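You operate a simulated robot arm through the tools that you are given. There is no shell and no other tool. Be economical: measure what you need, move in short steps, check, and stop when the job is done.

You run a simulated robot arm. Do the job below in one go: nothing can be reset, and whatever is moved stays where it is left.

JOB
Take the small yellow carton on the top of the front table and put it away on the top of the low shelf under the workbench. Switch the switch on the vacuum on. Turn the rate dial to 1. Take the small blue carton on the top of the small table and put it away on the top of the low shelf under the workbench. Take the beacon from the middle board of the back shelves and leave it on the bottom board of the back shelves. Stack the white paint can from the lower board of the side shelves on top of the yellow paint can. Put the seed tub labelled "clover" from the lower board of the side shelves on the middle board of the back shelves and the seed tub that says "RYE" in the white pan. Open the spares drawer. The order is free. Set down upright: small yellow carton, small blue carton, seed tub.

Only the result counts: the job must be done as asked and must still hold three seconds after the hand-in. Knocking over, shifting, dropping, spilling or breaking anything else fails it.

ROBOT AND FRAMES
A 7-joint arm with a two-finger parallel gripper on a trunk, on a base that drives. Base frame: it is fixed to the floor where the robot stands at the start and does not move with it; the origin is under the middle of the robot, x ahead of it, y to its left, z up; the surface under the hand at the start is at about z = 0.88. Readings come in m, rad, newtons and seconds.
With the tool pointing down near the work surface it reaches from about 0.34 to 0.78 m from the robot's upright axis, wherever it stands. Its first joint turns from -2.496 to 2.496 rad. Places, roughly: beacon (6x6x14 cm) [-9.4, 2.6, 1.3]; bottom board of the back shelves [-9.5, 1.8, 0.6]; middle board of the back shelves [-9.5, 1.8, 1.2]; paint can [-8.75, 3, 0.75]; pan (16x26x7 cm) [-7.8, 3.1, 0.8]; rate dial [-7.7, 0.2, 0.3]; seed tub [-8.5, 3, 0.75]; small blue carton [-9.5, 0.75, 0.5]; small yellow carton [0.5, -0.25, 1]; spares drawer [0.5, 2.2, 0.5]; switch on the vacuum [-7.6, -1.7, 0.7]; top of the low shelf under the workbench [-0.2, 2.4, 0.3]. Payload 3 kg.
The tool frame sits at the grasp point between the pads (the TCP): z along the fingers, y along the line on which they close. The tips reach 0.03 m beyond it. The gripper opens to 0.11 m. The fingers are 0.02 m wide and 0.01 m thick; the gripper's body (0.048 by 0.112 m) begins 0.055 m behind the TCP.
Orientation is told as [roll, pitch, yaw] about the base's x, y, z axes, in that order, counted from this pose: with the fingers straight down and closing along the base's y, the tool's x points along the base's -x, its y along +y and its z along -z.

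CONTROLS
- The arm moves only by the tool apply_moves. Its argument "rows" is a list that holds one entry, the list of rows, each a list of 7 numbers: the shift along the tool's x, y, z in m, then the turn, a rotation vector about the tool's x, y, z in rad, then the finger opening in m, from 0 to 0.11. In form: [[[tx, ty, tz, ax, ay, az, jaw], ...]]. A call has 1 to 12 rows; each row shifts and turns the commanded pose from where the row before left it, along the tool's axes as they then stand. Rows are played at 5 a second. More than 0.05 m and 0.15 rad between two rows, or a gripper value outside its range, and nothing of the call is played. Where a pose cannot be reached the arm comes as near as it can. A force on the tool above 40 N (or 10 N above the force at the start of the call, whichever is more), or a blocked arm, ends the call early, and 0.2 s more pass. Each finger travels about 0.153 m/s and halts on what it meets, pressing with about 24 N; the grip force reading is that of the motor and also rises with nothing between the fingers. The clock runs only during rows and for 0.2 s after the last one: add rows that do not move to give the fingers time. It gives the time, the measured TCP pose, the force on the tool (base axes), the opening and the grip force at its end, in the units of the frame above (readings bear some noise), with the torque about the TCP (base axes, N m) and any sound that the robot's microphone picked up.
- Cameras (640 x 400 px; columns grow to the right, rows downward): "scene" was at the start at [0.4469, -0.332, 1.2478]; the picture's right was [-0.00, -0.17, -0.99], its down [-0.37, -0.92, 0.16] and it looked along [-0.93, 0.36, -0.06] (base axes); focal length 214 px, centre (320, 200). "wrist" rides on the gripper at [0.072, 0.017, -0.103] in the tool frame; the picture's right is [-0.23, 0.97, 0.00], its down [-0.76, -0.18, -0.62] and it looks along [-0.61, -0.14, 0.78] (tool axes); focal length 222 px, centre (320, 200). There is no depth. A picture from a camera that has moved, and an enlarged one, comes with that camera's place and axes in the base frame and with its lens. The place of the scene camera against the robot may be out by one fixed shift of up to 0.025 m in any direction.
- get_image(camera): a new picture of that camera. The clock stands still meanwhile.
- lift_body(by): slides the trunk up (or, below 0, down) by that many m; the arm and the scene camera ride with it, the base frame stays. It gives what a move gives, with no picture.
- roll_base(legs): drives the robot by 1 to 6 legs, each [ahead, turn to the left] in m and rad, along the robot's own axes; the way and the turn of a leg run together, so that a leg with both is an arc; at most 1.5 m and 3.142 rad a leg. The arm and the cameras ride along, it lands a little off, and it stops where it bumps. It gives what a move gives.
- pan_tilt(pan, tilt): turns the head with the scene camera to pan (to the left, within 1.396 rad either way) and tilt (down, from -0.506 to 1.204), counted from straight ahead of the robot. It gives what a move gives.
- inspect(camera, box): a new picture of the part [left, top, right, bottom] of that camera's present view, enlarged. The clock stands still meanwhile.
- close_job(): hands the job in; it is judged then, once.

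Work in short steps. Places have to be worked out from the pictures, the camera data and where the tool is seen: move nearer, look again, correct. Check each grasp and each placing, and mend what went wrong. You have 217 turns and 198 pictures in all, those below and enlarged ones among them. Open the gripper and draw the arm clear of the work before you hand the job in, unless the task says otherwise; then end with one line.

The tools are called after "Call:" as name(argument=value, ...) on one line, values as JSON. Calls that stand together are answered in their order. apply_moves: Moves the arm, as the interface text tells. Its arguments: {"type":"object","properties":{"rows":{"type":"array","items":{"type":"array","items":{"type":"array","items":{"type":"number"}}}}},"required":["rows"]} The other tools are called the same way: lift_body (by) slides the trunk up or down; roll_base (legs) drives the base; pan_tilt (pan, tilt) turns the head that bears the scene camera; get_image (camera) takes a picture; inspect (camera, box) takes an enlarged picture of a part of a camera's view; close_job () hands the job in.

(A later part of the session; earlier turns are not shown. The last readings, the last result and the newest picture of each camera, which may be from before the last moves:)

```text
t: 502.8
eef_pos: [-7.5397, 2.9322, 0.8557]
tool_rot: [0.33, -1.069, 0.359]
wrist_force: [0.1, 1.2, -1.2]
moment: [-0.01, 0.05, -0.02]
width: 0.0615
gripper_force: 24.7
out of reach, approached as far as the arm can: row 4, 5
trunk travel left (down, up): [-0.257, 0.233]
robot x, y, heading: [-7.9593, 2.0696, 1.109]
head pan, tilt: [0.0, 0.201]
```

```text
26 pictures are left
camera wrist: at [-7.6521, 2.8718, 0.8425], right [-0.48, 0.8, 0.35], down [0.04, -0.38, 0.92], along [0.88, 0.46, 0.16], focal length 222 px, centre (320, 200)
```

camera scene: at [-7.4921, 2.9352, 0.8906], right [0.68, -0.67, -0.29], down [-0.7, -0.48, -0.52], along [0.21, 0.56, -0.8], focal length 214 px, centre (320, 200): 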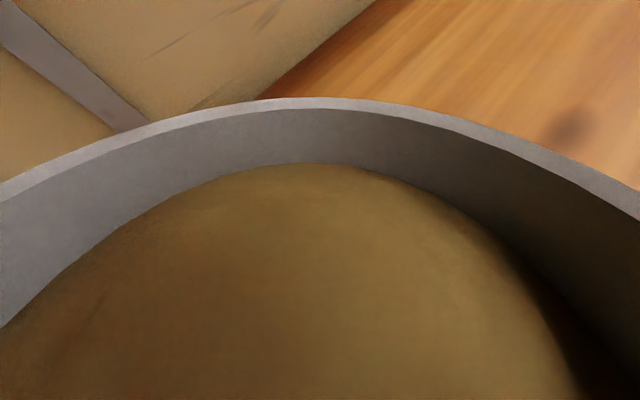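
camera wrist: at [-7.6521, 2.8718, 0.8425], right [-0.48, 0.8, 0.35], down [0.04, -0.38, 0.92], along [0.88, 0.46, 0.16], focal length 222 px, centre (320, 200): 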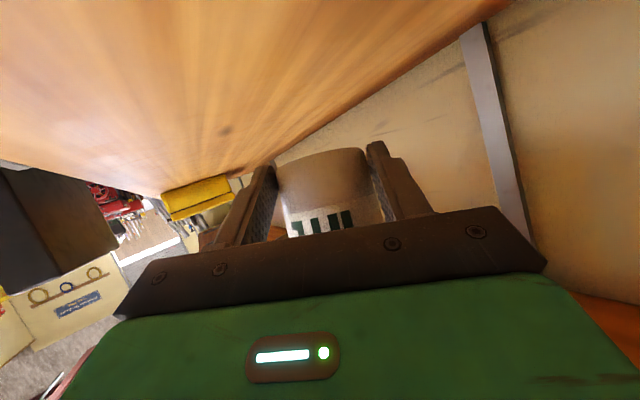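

The tub still sits square in the fingers. I draw the hand back toward the robot, then remove the remaining roll.

Call:
apply_moves(rows=[[[0.0174, 0, -0.0456, 0, 0, 0, 0.05], [0.0174, 0, -0.0456, 0, 0, 0, 0.05], [0.0174, 0, -0.0456, 0, 0, 0, 0.05], [0.0174, 0, -0.0456, 0, 0, 0, 0.05], [0.0174, 0, -0.0456, 0, 0, 0, 0.05], [0, 0, 0, 0.11, 0, 0, 0.05], [0, 0, 0, 0.11, 0, 0, 0.05], [0, 0, 0, 0.11, 0, 0, 0.05], [0, 0, 0, 0, 0, 0, 0.05]]])

Call:
lift_body(by=-0.1)

```text
t: 504.8
eef_pos: [-7.7009, 2.9202, 0.8692]
tool_rot: [-0.002, -1.071, 0.358]
wrist_force: [1.0, -0.7, -1.0]
moment: [-0.01, 0.05, 0.0]
width: 0.0617
gripper_force: 24.2
out of reach, approached as far as the arm can: row 2, 3, 4, 5
trunk travel left (down, up): [-0.257, 0.233]
robot x, y, heading: [-7.959, 2.0713, 1.106]
head pan, tilt: [0.0, 0.201]
```

```text
t: 505.5
eef_pos: [-7.6991, 2.9212, 0.8283]
tool_rot: [0.035, -1.083, 0.329]
wrist_force: [0.9, -2.4, 18.4]
moment: [-0.87, 2.92, 0.33]
width: 0.0615
gripper_force: 24.3
trunk travel left (down, up): [-0.205, 0.285]
robot x, y, heading: [-7.9602, 2.0756, 1.104]
head pan, tilt: [0.0, 0.201]
stopped: the force on the tool passed its limit at 58 N (the readings are from after the stop); the commanded pose is now the measured one
```

Contact again: with this yaw the hand's rear is near the reel. I raise back at once and look.

Call:
lift_body(by=0.06)

Call:
pan_tilt(pan=1.2, tilt=0.6)

Call:
get_image(camera="scene")

```text
t: 506.5
eef_pos: [-7.7008, 2.9231, 0.8849]
tool_rot: [0.025, -1.081, 0.338]
wrist_force: [0.7, -0.5, -1.4]
moment: [-0.02, 0.04, 0.0]
width: 0.0615
gripper_force: 24.3
trunk travel left (down, up): [-0.265, 0.225]
robot x, y, heading: [-7.9557, 2.0762, 1.106]
head pan, tilt: [0.0, 0.201]
```

```text
t: 507.9
eef_pos: [-7.6992, 2.9231, 0.8846]
tool_rot: [0.026, -1.081, 0.338]
wrist_force: [-0.1, 0.4, -1.1]
moment: [-0.04, 0.05, 0.0]
width: 0.0628
gripper_force: 24.3
trunk travel left (down, up): [-0.265, 0.225]
robot x, y, heading: [-7.955, 2.0674, 1.11]
head pan, tilt: [1.201, 0.6]
```

```text
25 pictures are left
camera scene: at [-7.7905, 2.9631, 0.986], right [0.9, -0.04, -0.44], down [-0.35, -0.69, -0.64], along [-0.28, 0.73, -0.63], focal length 214 px, centre (320, 200)
```

scene: 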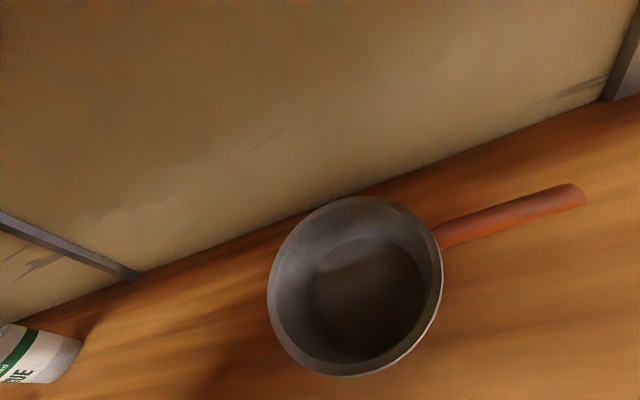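

The pan is unmoved. The tub has slid up in the grip (bottom ≈ TCP level). I rotate the tool's yaw to the left so the hand comes from the front instead of over the reel.

Call:
apply_moves(rows=[[[-0.015, 0, -0.008, -0.123, 0, -0.066, 0.05], [-0.01, 0, -0.005, -0.123, 0, -0.066, 0.05], [0, 0, 0, -0.123, 0, -0.066, 0.05], [0, 0, 0, -0.123, 0, -0.066, 0.05], [0, 0, 0, -0.123, 0, -0.066, 0.05], [0, 0, 0, -0.123, 0, -0.066, 0.05], [0, 0, 0, -0.123, 0, -0.066, 0.05], [0, 0, 0, -0.123, 0, -0.066, 0.05], [0, 0, 0, -0.123, 0, -0.066, 0.05], [0, 0, 0, -0.123, 0, -0.066, 0.05], [0, 0, 0, 0, 0, 0, 0.05]]])

Call:
pan_tilt(pan=0.0, tilt=0.2)

Call:
get_image(camera="scene")

```text
t: 510.3
eef_pos: [-7.7003, 2.9216, 0.9133]
tool_rot: [0.001, -1.088, 1.757]
wrist_force: [-0.2, 0.2, -2.1]
moment: [-0.07, -0.02, 0.02]
width: 0.0615
gripper_force: 23.8
trunk travel left (down, up): [-0.265, 0.225]
robot x, y, heading: [-7.9559, 2.074, 1.112]
head pan, tilt: [1.201, 0.6]
```

```text
t: 511.7
eef_pos: [-7.6996, 2.9215, 0.9126]
tool_rot: [0.0, -1.092, 1.76]
wrist_force: [1.4, -0.4, -1.3]
moment: [-0.07, -0.03, -0.01]
width: 0.0611
gripper_force: 24.2
trunk travel left (down, up): [-0.265, 0.225]
robot x, y, heading: [-7.9585, 2.0757, 1.109]
head pan, tilt: [0.0, 0.201]
```

```text
24 pictures are left
camera scene: at [-7.7062, 2.9175, 1.017], right [0.98, 0.19, 0.0], down [0.12, -0.62, -0.78], along [-0.14, 0.76, -0.63], focal length 214 px, centre (320, 200)
```

scene: 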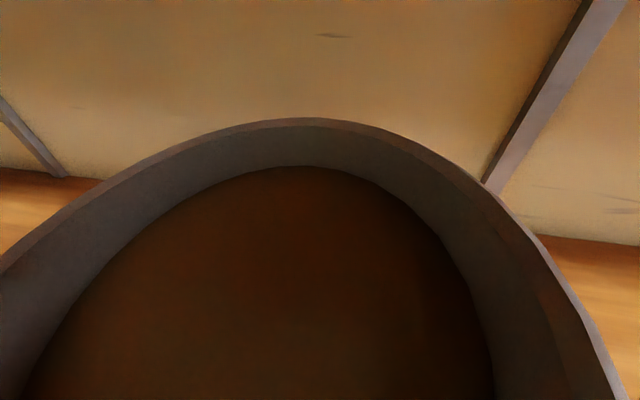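

Attitude restored and the tub held upright. To keep the forearm well under the upper board I lower the trunk 0.1 while raising the hand equally.

Call:
lift_body(by=-0.05)

Call:
apply_moves(rows=[[[-0.022, 0, -0.0115, 0, 0, 0, 0.05], [-0.022, 0, -0.0115, 0, 0, 0, 0.05], [0, 0, 0, 0, 0, 0, 0.05]]])

Call:
lift_body(by=-0.05)

Call:
apply_moves(rows=[[[-0.022, 0, -0.0115, 0, 0, 0, 0.05], [-0.022, 0, -0.0115, 0, 0, 0, 0.05], [0, 0, 0, 0, 0, 0, 0.05]]])

Call:
roll_base(legs=[[0.06, 0]])

```text
t: 512.6
eef_pos: [-7.6996, 2.9215, 0.8643]
tool_rot: [0.0, -1.091, 1.758]
wrist_force: [0.0, -0.6, -2.4]
moment: [-0.05, -0.02, 0.0]
width: 0.0611
gripper_force: 23.4
trunk travel left (down, up): [-0.215, 0.275]
robot x, y, heading: [-7.9566, 2.0742, 1.106]
head pan, tilt: [0.0, 0.201]
```

```text
t: 513.5
eef_pos: [-7.7008, 2.9217, 0.9124]
tool_rot: [0.001, -1.091, 1.757]
wrist_force: [0.2, -0.1, -1.9]
moment: [-0.03, -0.03, 0.0]
width: 0.0613
gripper_force: 23.9
trunk travel left (down, up): [-0.215, 0.275]
robot x, y, heading: [-7.9607, 2.069, 1.109]
head pan, tilt: [0.0, 0.201]
```

```text
t: 514.4
eef_pos: [-7.7015, 2.9214, 0.8626]
tool_rot: [-0.001, -1.092, 1.756]
wrist_force: [-0.1, 0.8, -1.4]
moment: [-0.02, -0.02, 0.0]
width: 0.061
gripper_force: 23.9
trunk travel left (down, up): [-0.165, 0.325]
robot x, y, heading: [-7.9602, 2.074, 1.106]
head pan, tilt: [0.0, 0.201]
```

```text
t: 515.2
eef_pos: [-7.7004, 2.9222, 0.9123]
tool_rot: [0.0, -1.09, 1.759]
wrist_force: [-0.2, 0.1, -1.3]
moment: [-0.03, -0.01, 0.04]
width: 0.0611
gripper_force: 24.0
trunk travel left (down, up): [-0.165, 0.325]
robot x, y, heading: [-7.9613, 2.0745, 1.108]
head pan, tilt: [0.0, 0.201]
```

```text
t: 516.1
eef_pos: [-7.6735, 2.9769, 0.9112]
tool_rot: [-0.001, -1.09, 1.757]
wrist_force: [0.9, -0.4, -1.0]
moment: [-0.06, -0.03, -0.01]
width: 0.061
gripper_force: 24.1
trunk travel left (down, up): [-0.165, 0.325]
robot x, y, heading: [-7.9347, 2.1263, 1.106]
head pan, tilt: [0.0, 0.201]
```

No contact. I drive 0.05 more and bring the tub over the pan with small rows.

Call:
roll_base(legs=[[0.05, 0]])

Call:
apply_moves(rows=[[[0, 0.044, 0, 0, 0, 0, 0.05], [0, 0.044, 0, 0, 0, 0, 0.05], [-0.0115, 0.03, 0.022, 0, 0, 0, 0.05], [-0.0115, 0.03, 0.022, 0, 0, 0, 0.05], [0, 0.029, 0, 0, 0, 0, 0.05], [0, 0, 0, 0, 0, 0, 0.05]]])

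Call:
get_image(camera="wrist")

```text
t: 517.1
eef_pos: [-7.6519, 3.0223, 0.9133]
tool_rot: [-0.001, -1.091, 1.757]
wrist_force: [0.2, 0.7, -0.9]
moment: [-0.04, 0.02, 0.01]
width: 0.0611
gripper_force: 24.2
trunk travel left (down, up): [-0.165, 0.325]
robot x, y, heading: [-7.9093, 2.1736, 1.109]
head pan, tilt: [0.0, 0.201]
```

```text
t: 518.5
eef_pos: [-7.8289, 3.0367, 0.9046]
tool_rot: [0.012, -1.081, 1.742]
wrist_force: [0.5, 0.3, -2.0]
moment: [-0.09, -0.03, 0.01]
width: 0.061
gripper_force: 24.1
trunk travel left (down, up): [-0.165, 0.325]
robot x, y, heading: [-7.9096, 2.1741, 1.106]
head pan, tilt: [0.0, 0.201]
```

```text
23 pictures are left
camera wrist: at [-7.8238, 2.9101, 0.8897], right [-0.98, -0.07, 0.21], down [0.22, -0.16, 0.96], along [-0.04, 0.98, 0.17], focal length 222 px, centre (320, 200)
```

wrist: 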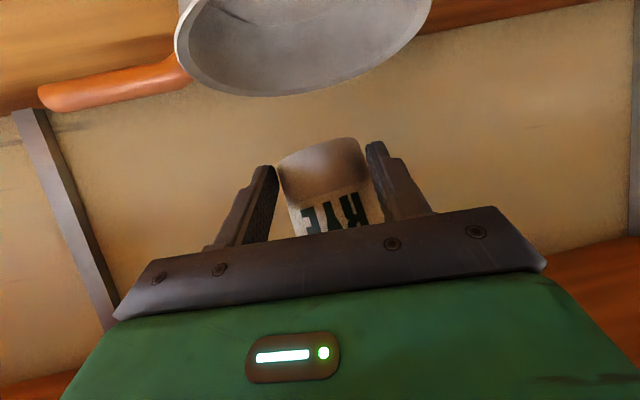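

The tub hangs right over the pan (bottom ≈ TCP −0.02). I lower it as far as the hand clears the rim.

Call:
apply_moves(rows=[[[0.0222, 0, 0.0118, 0, 0, 0, 0.05], [0.0222, 0, 0.0118, 0, 0, 0, 0.05], [0.013, 0, 0.007, 0, 0, 0, 0.05], [0, 0, 0, 0, 0, 0, 0.05]]])

Call:
apply_moves(rows=[[[0.006, 0, 0.003, 0, 0, 0, 0.05], [0.006, 0, 0.003, 0, 0, 0, 0.05]]])

Call:
get_image(camera="wrist")

```text
t: 519.5
eef_pos: [-7.8337, 3.038, 0.8491]
tool_rot: [-0.003, -1.093, 1.761]
wrist_force: [0.1, -0.2, -1.4]
moment: [-0.03, -0.04, 0.01]
width: 0.0609
gripper_force: 23.9
trunk travel left (down, up): [-0.165, 0.325]
robot x, y, heading: [-7.9076, 2.1726, 1.105]
head pan, tilt: [0.0, 0.201]
```

```text
t: 520.1
eef_pos: [-7.8343, 3.0382, 0.8348]
tool_rot: [0.0, -1.09, 1.761]
wrist_force: [-0.3, -1.1, -1.9]
moment: [-0.04, -0.01, -0.04]
width: 0.0611
gripper_force: 24.2
trunk travel left (down, up): [-0.165, 0.325]
robot x, y, heading: [-7.9102, 2.1675, 1.113]
head pan, tilt: [0.0, 0.201]
```

```text
22 pictures are left
camera wrist: at [-7.8294, 2.9118, 0.818], right [-0.98, -0.08, 0.2], down [0.21, -0.16, 0.96], along [-0.04, 0.98, 0.18], focal length 222 px, centre (320, 200)
```

wrist: 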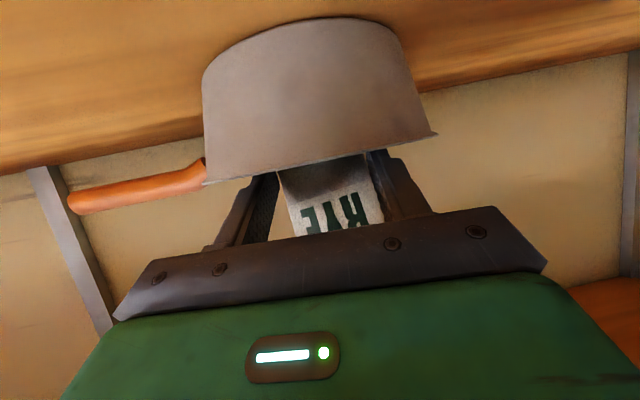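

The tub bottom is below the rim already. I lower a bit more until light contact.

Call:
apply_moves(rows=[[[0.0053, 0, 0.0028, 0, 0, 0, 0.05], [0.0053, 0, 0.0028, 0, 0, 0, 0.05]]])

Call:
apply_moves(rows=[[[0.0053, 0, 0.0028, 0, 0, 0, 0.05], [0.0044, 0, 0.0023, 0, 0, 0, 0.05]]])

```text
t: 520.7
eef_pos: [-7.8357, 3.0368, 0.8238]
tool_rot: [-0.001, -1.092, 1.761]
wrist_force: [-0.5, 2.1, 6.0]
moment: [-0.54, 0.17, -0.02]
width: 0.0606
gripper_force: 23.5
trunk travel left (down, up): [-0.165, 0.325]
robot x, y, heading: [-7.9119, 2.174, 1.109]
head pan, tilt: [0.0, 0.201]
```

```text
t: 521.3
eef_pos: [-7.8349, 3.0385, 0.8197]
tool_rot: [-0.002, -1.103, 1.76]
wrist_force: [0.9, 0.2, 10.3]
moment: [-0.32, 0.18, 0.01]
width: 0.0604
gripper_force: 23.8
trunk travel left (down, up): [-0.165, 0.325]
robot x, y, heading: [-7.9063, 2.1709, 1.11]
head pan, tilt: [0.0, 0.201]
stopped in row 2: the force on the tool passed its limit at 43 N (the readings are from after the stop); the commanded pose is now the measured one
```

Light contact. I open in stages so the tub settles, then withdraw along the tool axis.

Call:
apply_moves(rows=[[[-0.001, 0, -0.0005, 0, 0, 0, 0.063], [0, 0, 0, 0, 0, 0, 0.065], [0, 0, 0, 0, 0, 0, 0.068], [0, 0, 0, 0, 0, 0, 0.075], [0, 0, 0, 0, 0, 0, 0.085], [0, 0, 0, 0, 0, 0, 0.085], [0, 0, -0.02, 0, 0, 0, 0.085], [0, 0, -0.03, 0, 0, 0, 0.085], [0, 0, -0.04, 0, 0, 0, 0.085], [0, 0, -0.04, 0, 0, 0, 0.085], [0, 0, 0, 0, 0, 0, 0.085]]])

Call:
get_image(camera="scene")

```text
t: 523.7
eef_pos: [-7.8154, 2.9234, 0.8778]
tool_rot: [0.001, -1.099, 1.758]
wrist_force: [0.4, 0.9, -0.7]
moment: [-0.05, 0.0, 0.01]
width: 0.0848
gripper_force: 0.2
trunk travel left (down, up): [-0.165, 0.325]
robot x, y, heading: [-7.9093, 2.1734, 1.106]
head pan, tilt: [0.0, 0.201]
```

```text
21 pictures are left
camera scene: at [-7.8208, 2.9188, 0.9818], right [0.98, 0.19, 0.0], down [0.12, -0.61, -0.78], along [-0.15, 0.77, -0.62], focal length 214 px, centre (320, 200)
```

scene: 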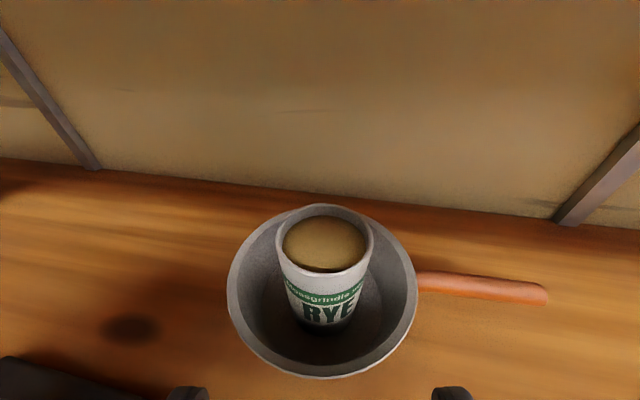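

RYE stands upright in the pan. Next the white can: I retract the arm, back off, and head west toward (-8.65, 1.95).

Call:
apply_moves(rows=[[[0, 0, -0.04, 0, 0, 0, 0.085], [0.018, 0, -0.0356, 0, 0, 0, 0.085], [0.018, 0, -0.0356, 0, 0, 0, 0.085], [0.018, 0, -0.0356, 0, 0, 0, 0.085], [0.018, 0, -0.0356, 0, 0, 0, 0.085], [0, 0, 0, 0, 0, 0, 0.085]]])

Call:
roll_base(legs=[[-0.09, 0]])

Call:
roll_base(legs=[[0, 0.5], [0, 0.5], [0, 0.5], [0, 0.6]])

```text
t: 525.1
eef_pos: [-7.7766, 2.7318, 0.8963]
tool_rot: [-0.002, -1.099, 1.761]
wrist_force: [0.4, 0.3, 0.6]
moment: [-0.04, 0.0, -0.02]
width: 0.0849
gripper_force: 0.1
trunk travel left (down, up): [-0.165, 0.325]
robot x, y, heading: [-7.9094, 2.1755, 1.111]
head pan, tilt: [0.0, 0.201]
```

```text
t: 526.2
eef_pos: [-7.8176, 2.6503, 0.8968]
tool_rot: [0.001, -1.101, 1.758]
wrist_force: [0.6, -0.4, -0.4]
moment: [-0.03, 0.02, 0.0]
width: 0.0851
gripper_force: 0.1
trunk travel left (down, up): [-0.165, 0.325]
robot x, y, heading: [-7.9532, 2.0904, 1.105]
head pan, tilt: [0.0, 0.201]
```

```text
t: 529.6
eef_pos: [-8.3436, 2.5099, 0.8983]
tool_rot: [0.001, -1.105, 2.744]
wrist_force: [0.7, -0.4, 0.4]
moment: [-0.01, 0.03, 0.04]
width: 0.0851
gripper_force: 0.0
trunk travel left (down, up): [-0.165, 0.325]
robot x, y, heading: [-7.92, 2.1082, 2.058]
head pan, tilt: [0.0, 0.201]
stopped in leg 2: the robot was blocked; the commanded pose is now the measured one
```

Call:
roll_base(legs=[[0.1, 0.3], [0.1, 0.4], [0.1, 0.4]])

```text
t: 533.4
eef_pos: [-8.709, 2.0698, 0.897]
tool_rot: [0.003, -1.1, -2.452]
wrist_force: [-0.1, -0.5, -0.8]
moment: [-0.01, 0.0, -0.02]
width: 0.0848
gripper_force: 0.2
trunk travel left (down, up): [-0.165, 0.325]
robot x, y, heading: [-8.1562, 2.2876, 3.129]
head pan, tilt: [0.0, 0.201]
```

I yaw the tool right by 1.35 rad here in the open, for the diagonal approach to the white can.

Call:
apply_moves(rows=[[[0, 0, 0, 0.12, 0, 0.062, 0.085], [0, 0, 0, 0.12, 0, 0.062, 0.085], [0, 0, 0, 0.12, 0, 0.062, 0.085], [0, 0, 0, 0.12, 0, 0.062, 0.085], [0, 0, 0, 0.12, 0, 0.062, 0.085], [0, 0, 0, 0.12, 0, 0.062, 0.085], [0, 0, 0, 0.12, 0, 0.062, 0.085], [0, 0, 0, 0.12, 0, 0.062, 0.085], [0, 0, 0, 0.12, 0, 0.062, 0.085], [0, 0, 0, 0.12, 0, 0.062, 0.085], [0, 0, 0, 0, 0, 0, 0.085]]])

Call:
roll_base(legs=[[0.5, 0]])

Call:
roll_base(legs=[[0, -0.4], [0, -0.4], [0, -0.35]])

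Call:
get_image(camera="scene")

```text
t: 535.8
eef_pos: [-8.7122, 2.07, 0.9013]
tool_rot: [0.013, -1.096, 2.467]
wrist_force: [0.4, 0.5, -0.6]
moment: [-0.01, -0.03, -0.01]
width: 0.085
gripper_force: 0.1
out of reach, approached as far as the arm can: row 2, 7
trunk travel left (down, up): [-0.165, 0.325]
robot x, y, heading: [-8.1509, 2.2926, 3.128]
head pan, tilt: [0.0, 0.201]
```

```text
t: 538.7
eef_pos: [-9.2102, 2.0792, 0.9022]
tool_rot: [0.014, -1.096, 2.458]
wrist_force: [-0.9, 0.0, -0.4]
moment: [0.0, -0.06, 0.01]
width: 0.0847
gripper_force: 0.1
trunk travel left (down, up): [-0.165, 0.325]
robot x, y, heading: [-8.6464, 2.2963, 3.124]
head pan, tilt: [0.0, 0.201]
```

```text
t: 542.7
eef_pos: [-9.0751, 2.7239, 0.9035]
tool_rot: [0.015, -1.096, 1.306]
wrist_force: [-0.1, 0.1, 0.5]
moment: [-0.02, 0.02, -0.01]
width: 0.085
gripper_force: 0.0
trunk travel left (down, up): [-0.165, 0.325]
robot x, y, heading: [-8.6861, 2.2824, 1.966]
head pan, tilt: [0.0, 0.201]
```

```text
20 pictures are left
camera scene: at [-9.0771, 2.7188, 1.0069], right [0.97, -0.25, -0.01], down [-0.16, -0.6, -0.78], along [0.19, 0.76, -0.63], focal length 214 px, centre (320, 200)
```

scene: 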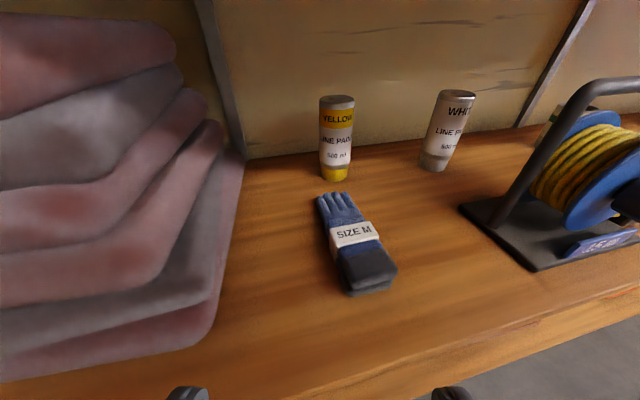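

A clear view: white can about (-8.728, 3.075), yellow about (-8.945, 3.09). I level the tool (pitch 1.45) and yaw it to 0.95, then move to ~13 cm short of the white can.

Call:
apply_moves(rows=[[[0, 0, 0, 0.109, 0, 0.057, 0.085], [0, 0, 0, 0.109, 0, 0.057, 0.085], [0, 0, 0, 0.109, 0, 0.057, 0.085], [0, 0, 0, 0, -0.12, 0, 0.085], [0, 0, 0, 0, -0.12, 0, 0.085], [0, 0, 0, 0, -0.11, 0, 0.085], [0, 0, 0, 0, 0, 0, 0.085]]])

Call:
apply_moves(rows=[[[-0.0016, -0.0096, 0.0447, 0, 0, 0, 0.085], [-0.0016, -0.0096, 0.0447, 0, 0, 0, 0.085], [-0.0016, -0.0096, 0.0447, 0, 0, 0, 0.085], [-0.0016, -0.0096, 0.0447, 0, 0, 0, 0.085], [-0.0016, -0.0096, 0.0447, 0, 0, 0, 0.085], [-0.0016, -0.0096, 0.0447, 0, 0, 0, 0.085], [0, 0, 0, 0, 0, 0, 0.085]]])

Call:
get_image(camera="scene")

Call:
get_image(camera="wrist")

```text
t: 544.3
eef_pos: [-9.0752, 2.7241, 0.9037]
tool_rot: [0.078, -1.443, 0.872]
wrist_force: [0.1, 0.2, 0.4]
moment: [0.03, -0.02, 0.0]
width: 0.085
gripper_force: 0.0
trunk travel left (down, up): [-0.165, 0.325]
robot x, y, heading: [-8.6878, 2.2819, 1.971]
head pan, tilt: [0.0, 0.201]
```

```text
t: 545.9
eef_pos: [-8.8729, 2.9056, 0.8786]
tool_rot: [0.073, -1.441, 0.877]
wrist_force: [0.1, 0.1, 1.0]
moment: [0.0, 0.0, -0.02]
width: 0.0852
gripper_force: 0.1
trunk travel left (down, up): [-0.165, 0.325]
robot x, y, heading: [-8.6871, 2.2844, 1.974]
head pan, tilt: [0.0, 0.201]
```

```text
19 pictures are left
camera scene: at [-8.8905, 2.872, 0.9801], right [0.81, -0.58, -0.01], down [-0.2, -0.26, -0.95], along [0.55, 0.77, -0.32], focal length 214 px, centre (320, 200)
```

scene: 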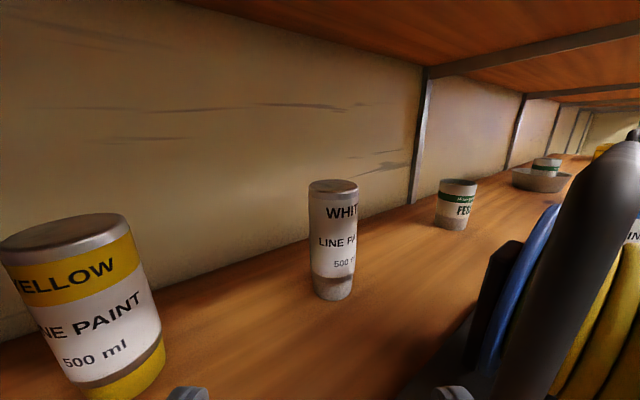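

```text
18 pictures are left
camera wrist: at [-8.9525, 2.826, 0.8206], right [-0.77, 0.59, 0.23], down [-0.15, -0.53, 0.83], along [0.61, 0.61, 0.5], focal length 222 px, centre (320, 200)
```

wrist: 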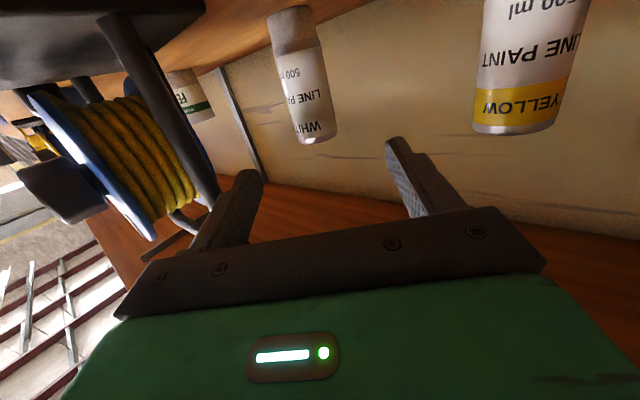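

The white can triangulates to (-8.726, 3.076), top 0.91. I advance onto it and close.

Call:
apply_moves(rows=[[[-0.002, -0.0055, 0.0444, 0, 0, 0, 0.085], [-0.002, -0.005, 0.0444, 0, 0, 0, 0.085], [-0.002, -0.005, 0.0444, 0, 0, 0, 0.085], [-0.002, -0.005, 0.0444, 0, 0, 0, 0.085], [-0.002, 0, 0.0444, 0, 0, 0, 0.085], [0, 0, 0, 0, 0, 0, 0.085], [0, 0, 0, 0, 0, 0, 0.04], [0, 0, 0, 0, 0, 0, 0.04], [0, 0, 0, 0, 0, 0, 0.04]]])

Call:
get_image(camera="wrist")

```text
t: 547.9
eef_pos: [-8.7285, 3.0768, 0.8618]
tool_rot: [0.073, -1.443, 0.876]
wrist_force: [-0.6, 3.2, 3.3]
moment: [0.16, -0.02, 0.01]
width: 0.0573
gripper_force: 24.0
trunk travel left (down, up): [-0.165, 0.325]
robot x, y, heading: [-8.6893, 2.2854, 1.969]
head pan, tilt: [0.0, 0.201]
```

```text
17 pictures are left
camera wrist: at [-8.8092, 2.9961, 0.8023], right [-0.77, 0.59, 0.23], down [-0.15, -0.53, 0.83], along [0.61, 0.61, 0.5], focal length 222 px, centre (320, 200)
```

wrist: 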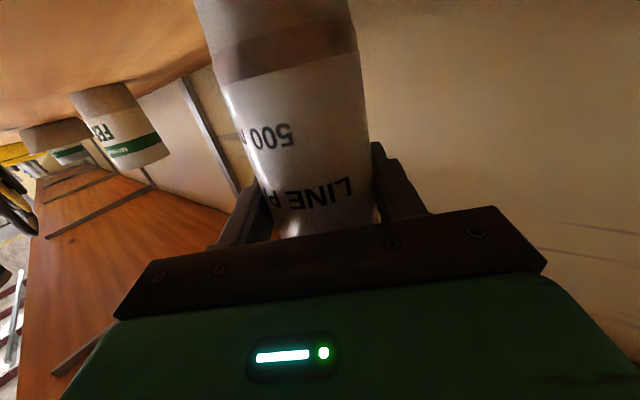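

White can gripped (57 mm). I retract the camera head, lift 0.16 m, and draw it back and left toward the yellow can.

Call:
pan_tilt(pan=0.0, tilt=1.2)

Call:
apply_moves(rows=[[[-0.0395, 0, -0.005, 0, 0, 0, 0.04], [-0.0395, 0, -0.005, 0, 0, 0, 0.04], [-0.0395, 0, -0.005, 0, 0, 0, 0.04], [-0.0395, 0, -0.005, 0, 0, 0, 0.04], [0.0056, 0.0204, -0.044, 0, 0, 0, 0.04], [0.0056, 0.0204, -0.044, 0, 0, 0, 0.04], [0.0056, 0.0204, -0.044, 0, 0, 0, 0.04], [0.0056, 0.0204, -0.044, 0, 0, 0, 0.04], [0, 0, 0, 0, 0, 0, 0.04]]])

Call:
apply_moves(rows=[[[0, 0, 0, -0.147, 0, -0.019, 0.04], [0, 0, 0, -0.147, 0, -0.019, 0.04], [0, 0, 0, -0.147, 0, -0.019, 0.04], [0, 0, 0, 0, 0, 0, 0.04]]])

Call:
get_image(camera="wrist")

```text
t: 549.2
eef_pos: [-8.7297, 3.0758, 0.8608]
tool_rot: [0.075, -1.442, 0.876]
wrist_force: [-1.5, 2.6, 5.0]
moment: [0.1, 0.01, -0.02]
width: 0.0574
gripper_force: 24.5
trunk travel left (down, up): [-0.165, 0.325]
robot x, y, heading: [-8.6899, 2.2805, 1.967]
head pan, tilt: [0.0, 1.201]
```

```text
t: 551.1
eef_pos: [-8.8342, 2.9701, 0.9527]
tool_rot: [-0.054, -1.287, 0.879]
wrist_force: [0.5, 0.4, -3.8]
moment: [-0.01, -0.05, 0.01]
width: 0.0575
gripper_force: 17.4
trunk travel left (down, up): [-0.165, 0.325]
robot x, y, heading: [-8.6858, 2.2849, 1.964]
head pan, tilt: [0.0, 1.201]
stopped in row 9: the force on the tool passed its limit at 142 N (the readings are from after the stop); the commanded pose is now the measured one
```

```text
t: 552.1
eef_pos: [-8.8287, 2.9752, 0.9474]
tool_rot: [0.203, -1.287, 1.065]
wrist_force: [-0.5, 0.3, -4.7]
moment: [0.03, -0.01, -0.03]
width: 0.0574
gripper_force: 24.0
trunk travel left (down, up): [-0.165, 0.325]
robot x, y, heading: [-8.6898, 2.2815, 1.962]
head pan, tilt: [0.0, 1.201]
```

```text
16 pictures are left
camera wrist: at [-8.8847, 2.8679, 0.9076], right [-0.89, 0.35, 0.27], down [0.1, -0.44, 0.89], along [0.44, 0.82, 0.36], focal length 222 px, centre (320, 200)
```

wrist: 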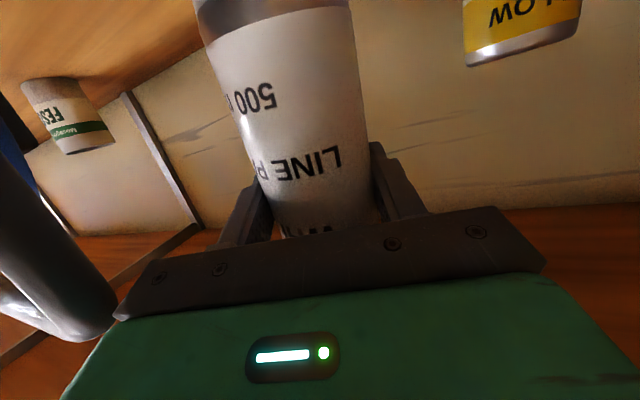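

The arm touched the upper board again while lifting; the can is still held. I lower the trunk in steps while raising the hand equally and restoring its pitch, so the forearm lies flatter.

Call:
lift_body(by=-0.06)

Call:
apply_moves(rows=[[[-0.028, 0, -0.008, 0, -0.08, 0, 0.04], [-0.028, 0, -0.007, 0, 0, 0, 0.04], [0, 0, 0, 0, 0, 0, 0.04]]])

Call:
lift_body(by=-0.06)

Call:
apply_moves(rows=[[[-0.029, 0, -0.006, 0, -0.075, 0, 0.04], [-0.029, 0, -0.005, 0, 0, 0, 0.04], [0, 0, 0, 0, 0, 0, 0.04]]])

Call:
lift_body(by=-0.045)

Call:
apply_moves(rows=[[[-0.03, 0, -0.004, 0, 0, 0, 0.04], [-0.03, 0, -0.004, 0, 0, 0, 0.04], [0, 0, 0, 0, 0, 0, 0.04]]])

```text
t: 553.1
eef_pos: [-8.8292, 2.9755, 0.8875]
tool_rot: [0.203, -1.286, 1.065]
wrist_force: [-0.3, 0.6, -3.9]
moment: [0.0, -0.03, 0.0]
width: 0.0576
gripper_force: 24.0
trunk travel left (down, up): [-0.105, 0.385]
robot x, y, heading: [-8.6877, 2.2812, 1.965]
head pan, tilt: [0.0, 1.201]
```

```text
t: 553.9
eef_pos: [-8.8258, 2.9732, 0.9455]
tool_rot: [0.279, -1.364, 0.984]
wrist_force: [-0.2, -1.5, -4.2]
moment: [0.0, -0.02, -0.02]
width: 0.0577
gripper_force: 24.5
trunk travel left (down, up): [-0.105, 0.385]
robot x, y, heading: [-8.6854, 2.282, 1.964]
head pan, tilt: [0.0, 1.201]
```

```text
t: 554.9
eef_pos: [-8.8274, 2.9729, 0.8847]
tool_rot: [0.278, -1.365, 0.986]
wrist_force: [1.0, 0.6, -3.8]
moment: [0.02, -0.01, 0.0]
width: 0.0573
gripper_force: 23.6
trunk travel left (down, up): [-0.045, 0.445]
robot x, y, heading: [-8.6903, 2.2824, 1.962]
head pan, tilt: [0.0, 1.201]
```

```text
t: 555.7
eef_pos: [-8.8246, 2.9709, 0.9442]
tool_rot: [0.426, -1.434, 0.837]
wrist_force: [-1.1, -0.3, -3.7]
moment: [0.01, 0.02, 0.0]
width: 0.0577
gripper_force: 24.1
trunk travel left (down, up): [-0.045, 0.445]
robot x, y, heading: [-8.6895, 2.2834, 1.963]
head pan, tilt: [0.0, 1.201]
```

```text
t: 556.5
eef_pos: [-8.825, 2.9715, 0.8989]
tool_rot: [0.427, -1.434, 0.831]
wrist_force: [0.9, 0.3, -3.9]
moment: [-0.03, 0.02, 0.02]
width: 0.0574
gripper_force: 24.0
trunk travel left (down, up): [0.0, 0.49]
robot x, y, heading: [-8.6887, 2.2823, 1.963]
head pan, tilt: [0.0, 1.201]
```

```text
t: 557.4
eef_pos: [-8.8211, 2.9697, 0.9592]
tool_rot: [0.426, -1.435, 0.838]
wrist_force: [-0.5, 0.3, -4.7]
moment: [-0.01, -0.01, -0.02]
width: 0.0575
gripper_force: 24.6
trunk travel left (down, up): [0.0, 0.49]
robot x, y, heading: [-8.684, 2.284, 1.965]
head pan, tilt: [0.0, 1.201]
```

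Trunk is now fully down and nothing touches. I remove the small tilt and raise the last 6.5 cm.

Call:
apply_moves(rows=[[[-0.02, 0, -0.0027, 0, 0, -0.052, 0.04], [-0.022, 0, -0.003, 0, 0, 0, 0.04], [-0.022, 0, -0.003, 0, 0, 0, 0.04], [0, 0, 0, 0, 0, 0, 0.04]]])

Call:
get_image(camera="wrist")

```text
t: 558.2
eef_pos: [-8.8201, 2.9682, 1.0178]
tool_rot: [0.021, -1.436, 1.244]
wrist_force: [0.9, -5.0, -14.7]
moment: [1.19, -0.39, 0.45]
width: 0.0575
gripper_force: 24.5
trunk travel left (down, up): [0.0, 0.49]
robot x, y, heading: [-8.6912, 2.283, 1.966]
head pan, tilt: [0.0, 1.201]
stopped in row 4: the force on the tool passed its limit at 48 N (the readings are from after the stop); the commanded pose is now the measured one
```

```text
15 pictures are left
camera wrist: at [-8.8714, 2.8671, 0.9599], right [-0.92, 0.32, 0.23], down [0.02, -0.55, 0.84], along [0.4, 0.77, 0.5], focal length 222 px, centre (320, 200)
```

wrist: 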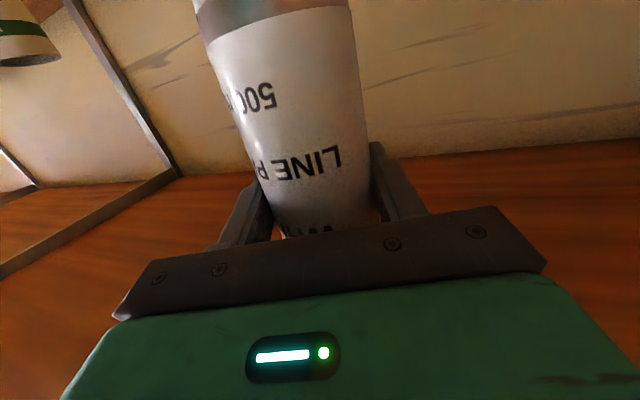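

The hand's top meets the upper board at TCP z≈1.018, and the can slipped ~1 cm lower, so I must re-grip lower on the can. I set it down here on the free board first.

Call:
apply_moves(rows=[[[0.033, 0, 0.0045, 0, 0, 0, 0.04], [0.033, 0, 0.0045, 0, 0, 0, 0.04], [0.033, 0, 0.0045, 0, 0, 0, 0.04], [0.03, 0, 0.004, 0, 0, 0, 0.04], [0, 0, 0, 0, 0, 0, 0.04]]])

Call:
apply_moves(rows=[[[0.005, 0, 0.0007, 0, 0, 0, 0.04], [0.005, 0, 0.0007, 0, 0, 0, 0.04], [0.005, 0, 0.0007, 0, 0, 0, 0.04], [0.005, 0, 0.0007, 0, 0, 0, 0.04], [0.005, 0, 0.0007, 0, 0, 0, 0.04]]])

```text
t: 559.4
eef_pos: [-8.8189, 2.9713, 0.8891]
tool_rot: [0.024, -1.439, 1.24]
wrist_force: [-0.5, -0.4, -4.8]
moment: [0.01, -0.01, 0.02]
width: 0.0575
gripper_force: 23.9
trunk travel left (down, up): [0.0, 0.49]
robot x, y, heading: [-8.688, 2.2824, 1.964]
head pan, tilt: [0.0, 1.201]
```

```text
t: 560.6
eef_pos: [-8.8196, 2.9691, 0.8657]
tool_rot: [0.029, -1.441, 1.235]
wrist_force: [1.0, 5.7, 15.1]
moment: [0.02, -0.02, 0.03]
width: 0.0577
gripper_force: 24.3
trunk travel left (down, up): [0.0, 0.49]
robot x, y, heading: [-8.6871, 2.2864, 1.963]
head pan, tilt: [0.0, 1.201]
```

Set down (h≈0.10). I open, go 2.8 cm lower with slightly less pitch, and re-grip.

Call:
apply_moves(rows=[[[0, 0, 0, 0, 0, 0, 0.065], [0, 0, 0, 0, 0, 0, 0.078], [0, 0, 0, 0, 0, 0, 0.078], [0.014, 0, 0.003, 0, 0.04, 0, 0.078], [0.013, 0, 0.003, 0, 0.04, 0, 0.078], [0, 0, 0, 0, 0, 0, 0.078], [0, 0, 0, 0, 0, 0, 0.04], [0, 0, 0, 0, 0, 0, 0.04], [0, 0, 0, 0, 0, 0, 0.04]]])

Call:
get_image(camera="wrist")

```text
t: 562.6
eef_pos: [-8.8188, 2.9705, 0.8369]
tool_rot: [0.015, -1.36, 1.247]
wrist_force: [2.0, 2.0, 2.1]
moment: [0.17, -0.05, -0.07]
width: 0.0565
gripper_force: 24.1
trunk travel left (down, up): [0.0, 0.49]
robot x, y, heading: [-8.689, 2.2836, 1.961]
head pan, tilt: [0.0, 1.201]
```

```text
14 pictures are left
camera wrist: at [-8.8719, 2.8661, 0.788], right [-0.91, 0.34, 0.23], down [0.04, -0.48, 0.87], along [0.41, 0.81, 0.43], focal length 222 px, centre (320, 200)
```

wrist: 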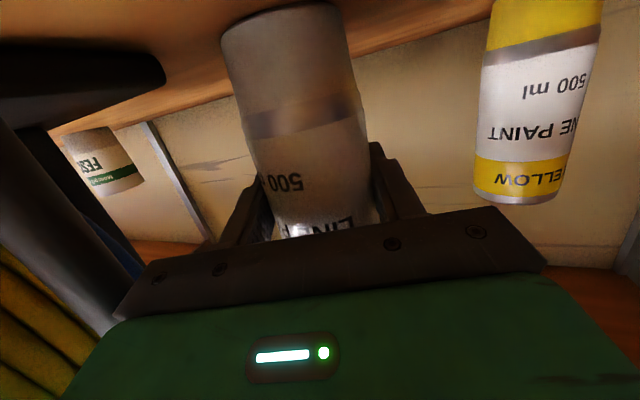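

Upright and re-gripped at h≈0.072. Yellow can centre: (-8.948, 3.089). I lift to z≈0.99 and move over it.

Call:
apply_moves(rows=[[[-0.0374, 0, -0.008, 0, 0, 0, 0.04], [-0.0374, 0, -0.008, 0, 0, 0, 0.04], [-0.0374, 0, -0.008, 0, 0, 0, 0.04], [-0.0384, 0, -0.008, 0, 0, 0, 0.04], [0, 0, 0, 0, 0, 0, 0.04]]])

Call:
apply_moves(rows=[[[-0.0038, 0.0395, 0.0179, 0, 0, 0, 0.04], [-0.0038, 0.0395, 0.0179, 0, 0, 0, 0.04], [-0.0038, 0.0395, 0.0179, 0, 0, 0, 0.04], [-0.0038, 0.0395, 0.0179, 0, 0, 0, 0.04], [0, 0, 0, 0, 0, 0, 0.04]]])

Call:
get_image(camera="wrist")

```text
t: 563.8
eef_pos: [-8.8209, 2.9698, 0.9931]
tool_rot: [0.014, -1.358, 1.251]
wrist_force: [0.4, 0.1, -4.7]
moment: [-0.03, -0.02, 0.02]
width: 0.0565
gripper_force: 24.2
trunk travel left (down, up): [0.0, 0.49]
robot x, y, heading: [-8.6899, 2.2834, 1.96]
head pan, tilt: [0.0, 1.201]
```

```text
t: 565.0
eef_pos: [-8.9478, 3.0872, 0.9887]
tool_rot: [0.011, -1.357, 1.257]
wrist_force: [0.2, 0.4, -5.2]
moment: [-0.03, 0.0, 0.04]
width: 0.0567
gripper_force: 23.7
trunk travel left (down, up): [0.0, 0.49]
robot x, y, heading: [-8.6912, 2.2824, 1.967]
head pan, tilt: [0.0, 1.201]
```

```text
13 pictures are left
camera wrist: at [-9.0006, 2.9812, 0.9401], right [-0.91, 0.34, 0.22], down [0.04, -0.48, 0.88], along [0.41, 0.81, 0.43], focal length 222 px, centre (320, 200)
```

wrist: 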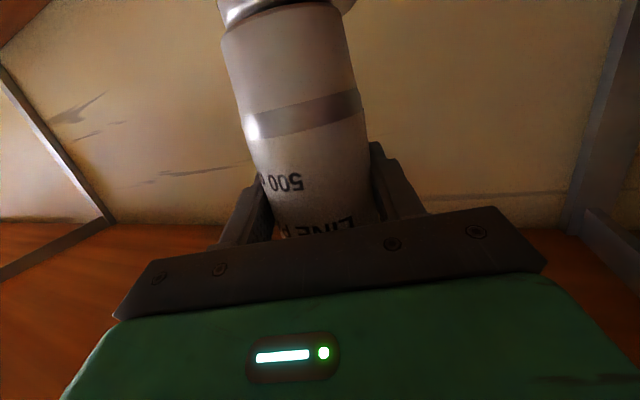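

The white can is centred right above the yellow one. I lower in small steps to contact.

Call:
apply_moves(rows=[[[0.003, 0, 0.0006, 0, 0, 0, 0.04], [0.003, 0, 0.0006, 0, 0, 0, 0.04]]])

Call:
apply_moves(rows=[[[0.0025, 0, 0.0005, 0, 0, 0, 0.04], [0.0025, 0, 0.0005, 0, 0, 0, 0.04]]])

```text
t: 565.6
eef_pos: [-8.9467, 3.087, 0.986]
tool_rot: [0.017, -1.363, 1.245]
wrist_force: [-1.5, 0.6, 13.3]
moment: [-0.27, 0.18, 0.01]
width: 0.0564
gripper_force: 23.9
trunk travel left (down, up): [0.0, 0.49]
robot x, y, heading: [-8.6901, 2.2833, 1.968]
head pan, tilt: [0.0, 1.201]
```

```text
t: 566.2
eef_pos: [-8.9478, 3.0874, 0.9806]
tool_rot: [0.019, -1.362, 1.244]
wrist_force: [-1.0, 0.4, 16.3]
moment: [0.04, -0.06, 0.04]
width: 0.0568
gripper_force: 24.3
trunk travel left (down, up): [0.0, 0.49]
robot x, y, heading: [-8.6875, 2.2833, 1.964]
head pan, tilt: [0.0, 1.201]
```

Seated. I open slowly and withdraw straight back.

Call:
apply_moves(rows=[[[-0.0005, 0, 0, 0, 0, 0, 0.06], [0, 0, 0, 0, 0, 0, 0.065], [0, 0, 0, 0, 0, 0, 0.08], [0, 0, 0, 0, 0, 0, 0.08], [0.005, 0, -0.0245, 0, 0, 0, 0.08], [0.0085, 0, -0.04, 0, 0, 0, 0.08], [0.0085, 0, -0.04, 0, 0, 0, 0.08], [0.0085, 0, -0.04, 0, 0, 0, 0.08], [0, 0, 0, 0, 0, 0, 0.08]]])

Call:
get_image(camera="wrist")

```text
t: 568.2
eef_pos: [-8.9933, 2.9457, 0.9807]
tool_rot: [0.017, -1.359, 1.248]
wrist_force: [-0.5, 0.1, 0.2]
moment: [0.01, 0.03, -0.01]
width: 0.0801
gripper_force: 0.1
trunk travel left (down, up): [0.0, 0.49]
robot x, y, heading: [-8.6919, 2.2833, 1.968]
head pan, tilt: [0.0, 1.201]
```

```text
12 pictures are left
camera wrist: at [-9.0448, 2.8409, 0.9319], right [-0.91, 0.34, 0.23], down [0.04, -0.48, 0.87], along [0.41, 0.81, 0.43], focal length 222 px, centre (320, 200)
```

wrist: 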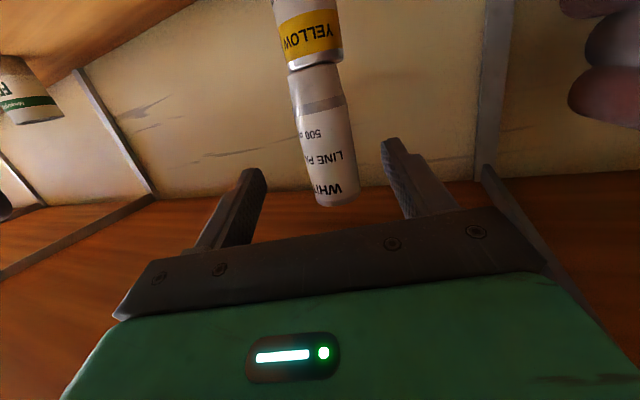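

White stands on yellow. Now the blue carton. I pull out of the shelf: reverse a little, retract the arm, and tilt the tool back down to 0.61.

Call:
roll_base(legs=[[-0.18, 0]])

Call:
apply_moves(rows=[[[0.005, 0, -0.045, 0, 0, 0, 0.08], [0.005, 0, -0.045, 0, 0, 0, 0.08], [0.005, 0, -0.045, 0, 0, 0, 0.08], [0, 0, 0, 0, 0.13, 0, 0.08], [0, 0, 0, 0, 0.13, 0, 0.08], [0, 0, 0, 0, 0.13, 0, 0.08], [0, 0, 0, 0, 0.13, 0, 0.08], [0, 0, 0, 0, 0.13, 0, 0.08], [0, 0, 0, 0, 0.1, 0, 0.08], [0, 0, 0, 0, 0, 0, 0.08]]])

Call:
roll_base(legs=[[0, -0.52]])

Call:
lift_body(by=0.2)

```text
t: 569.7
eef_pos: [-8.9219, 2.7747, 0.9807]
tool_rot: [0.014, -1.358, 1.255]
wrist_force: [0.3, -0.2, 0.0]
moment: [0.0, 0.01, 0.02]
width: 0.0799
gripper_force: 0.1
trunk travel left (down, up): [0.0, 0.49]
robot x, y, heading: [-8.6202, 2.1111, 1.964]
head pan, tilt: [0.0, 1.201]
```

```text
t: 571.9
eef_pos: [-8.962, 2.6462, 0.9946]
tool_rot: [0.004, -0.607, 1.264]
wrist_force: [0.2, -0.4, 0.4]
moment: [-0.01, 0.03, 0.0]
width: 0.08
gripper_force: 0.1
trunk travel left (down, up): [0.0, 0.49]
robot x, y, heading: [-8.6213, 2.1124, 1.964]
head pan, tilt: [0.0, 1.201]
```

```text
t: 573.6
eef_pos: [-8.7088, 2.7393, 0.9988]
tool_rot: [0.006, -0.61, 0.831]
wrist_force: [10.6, -32.0, -4.3]
moment: [3.57, 1.13, 0.07]
width: 0.08
gripper_force: 0.0
trunk travel left (down, up): [0.0, 0.49]
robot x, y, heading: [-8.6323, 2.1159, 1.525]
head pan, tilt: [0.0, 1.201]
stopped in leg 1: the force on the tool passed its limit at 98 N (the readings are from after the stop); the commanded pose is now the measured one
```

```text
t: 574.0
eef_pos: [-8.7082, 2.7376, 0.9986]
tool_rot: [-0.002, -0.604, 0.833]
wrist_force: [7.4, -31.5, -8.9]
moment: [3.33, 0.7, 0.16]
width: 0.0799
gripper_force: 0.1
trunk travel left (down, up): [-0.002, 0.488]
robot x, y, heading: [-8.6369, 2.1146, 1.526]
head pan, tilt: [0.0, 1.201]
stopped: the force on the tool passed its limit at 51 N (the readings are from after the stop); the commanded pose is now the measured one
```

The hand's top touches the front edge of the upper board; I reverse away from it.

Call:
roll_base(legs=[[-0.3, -0.07]])

Call:
lift_body(by=0.15)

Call:
roll_base(legs=[[-0.5, 0], [-0.5, 0]])

```text
t: 576.0
eef_pos: [-8.6916, 2.4459, 0.9979]
tool_rot: [-0.002, -0.603, 0.769]
wrist_force: [0.1, -0.4, 0.3]
moment: [-0.01, 0.04, 0.01]
width: 0.0798
gripper_force: 0.2
trunk travel left (down, up): [-0.002, 0.488]
robot x, y, heading: [-8.6584, 1.814, 1.461]
head pan, tilt: [0.0, 1.201]
```

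```text
t: 577.8
eef_pos: [-8.6912, 2.4463, 1.1481]
tool_rot: [-0.002, -0.604, 0.77]
wrist_force: [0.6, 0.6, -0.3]
moment: [-0.05, -0.02, -0.01]
width: 0.0802
gripper_force: 0.1
trunk travel left (down, up): [-0.152, 0.338]
robot x, y, heading: [-8.6582, 1.8185, 1.463]
head pan, tilt: [0.0, 1.201]
```

```text
t: 583.2
eef_pos: [-8.7965, 1.4586, 1.1487]
tool_rot: [-0.002, -0.605, 0.77]
wrist_force: [0.2, 0.0, 0.0]
moment: [0.0, 0.0, 0.01]
width: 0.0797
gripper_force: 0.1
trunk travel left (down, up): [-0.152, 0.338]
robot x, y, heading: [-8.7629, 0.8264, 1.459]
head pan, tilt: [0.0, 1.201]
```

I align the tool with the heading, retract 0.1, back up a bit more, and turn left to face the small table.

Call:
apply_moves(rows=[[[0, 0, 0, -0.0785, 0, -0.1136, 0.08], [0, 0, 0, -0.0785, 0, -0.1136, 0.08], [0, 0, 0, -0.0785, 0, -0.1136, 0.08], [0, 0, 0, -0.0785, 0, -0.1136, 0.08], [0, 0, 0, -0.0785, 0, -0.1136, 0.08], [0.041, 0, -0.0285, 0, 0, 0, 0.08], [0.041, 0, -0.0285, 0, 0, 0, 0.08], [0, 0, 0, 0, 0, 0, 0.08]]])

Call:
roll_base(legs=[[-0.1, 0], [0, 0.5], [0, 0.5], [0, 0.6]])

Call:
pan_tilt(pan=0.0, tilt=0.1)

Call:
get_image(camera="scene")

```text
t: 585.0
eef_pos: [-8.8093, 1.3579, 1.1496]
tool_rot: [0.0, -0.604, 1.457]
wrist_force: [0.4, 0.6, 0.2]
moment: [-0.01, -0.02, 0.0]
width: 0.08
gripper_force: 0.1
trunk travel left (down, up): [-0.152, 0.338]
robot x, y, heading: [-8.7622, 0.8231, 1.459]
head pan, tilt: [0.0, 1.201]
```

```text
t: 590.7
eef_pos: [-9.3098, 0.6804, 1.1505]
tool_rot: [-0.003, -0.605, 3.038]
wrist_force: [-0.4, -0.6, -0.3]
moment: [0.02, 0.0, 0.0]
width: 0.08
gripper_force: 0.2
trunk travel left (down, up): [-0.152, 0.338]
robot x, y, heading: [-8.772, 0.7825, 3.032]
head pan, tilt: [0.0, 1.201]
```

```text
t: 592.1
eef_pos: [-9.3108, 0.6808, 1.1499]
tool_rot: [-0.002, -0.604, 3.039]
wrist_force: [0.2, 0.7, -1.0]
moment: [0.04, 0.02, -0.03]
width: 0.0799
gripper_force: 0.1
trunk travel left (down, up): [-0.152, 0.338]
robot x, y, heading: [-8.7742, 0.7785, 3.039]
head pan, tilt: [0.0, 0.099]
```

```text
11 pictures are left
camera scene: at [-9.3762, 0.6726, 1.2444], right [0.1, 0.99, 0.0], down [0.87, -0.09, -0.48], along [-0.48, 0.05, -0.88], focal length 214 px, centre (320, 200)
```

scene: 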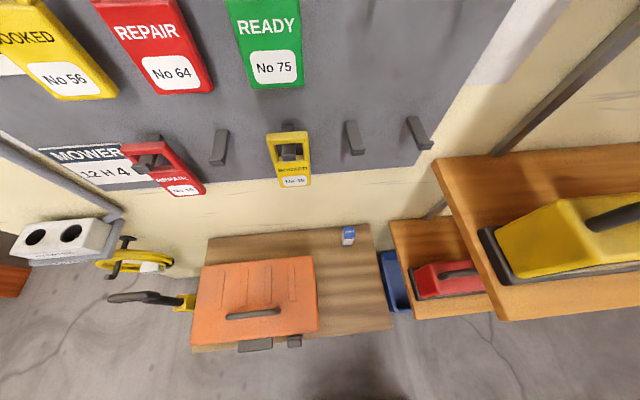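

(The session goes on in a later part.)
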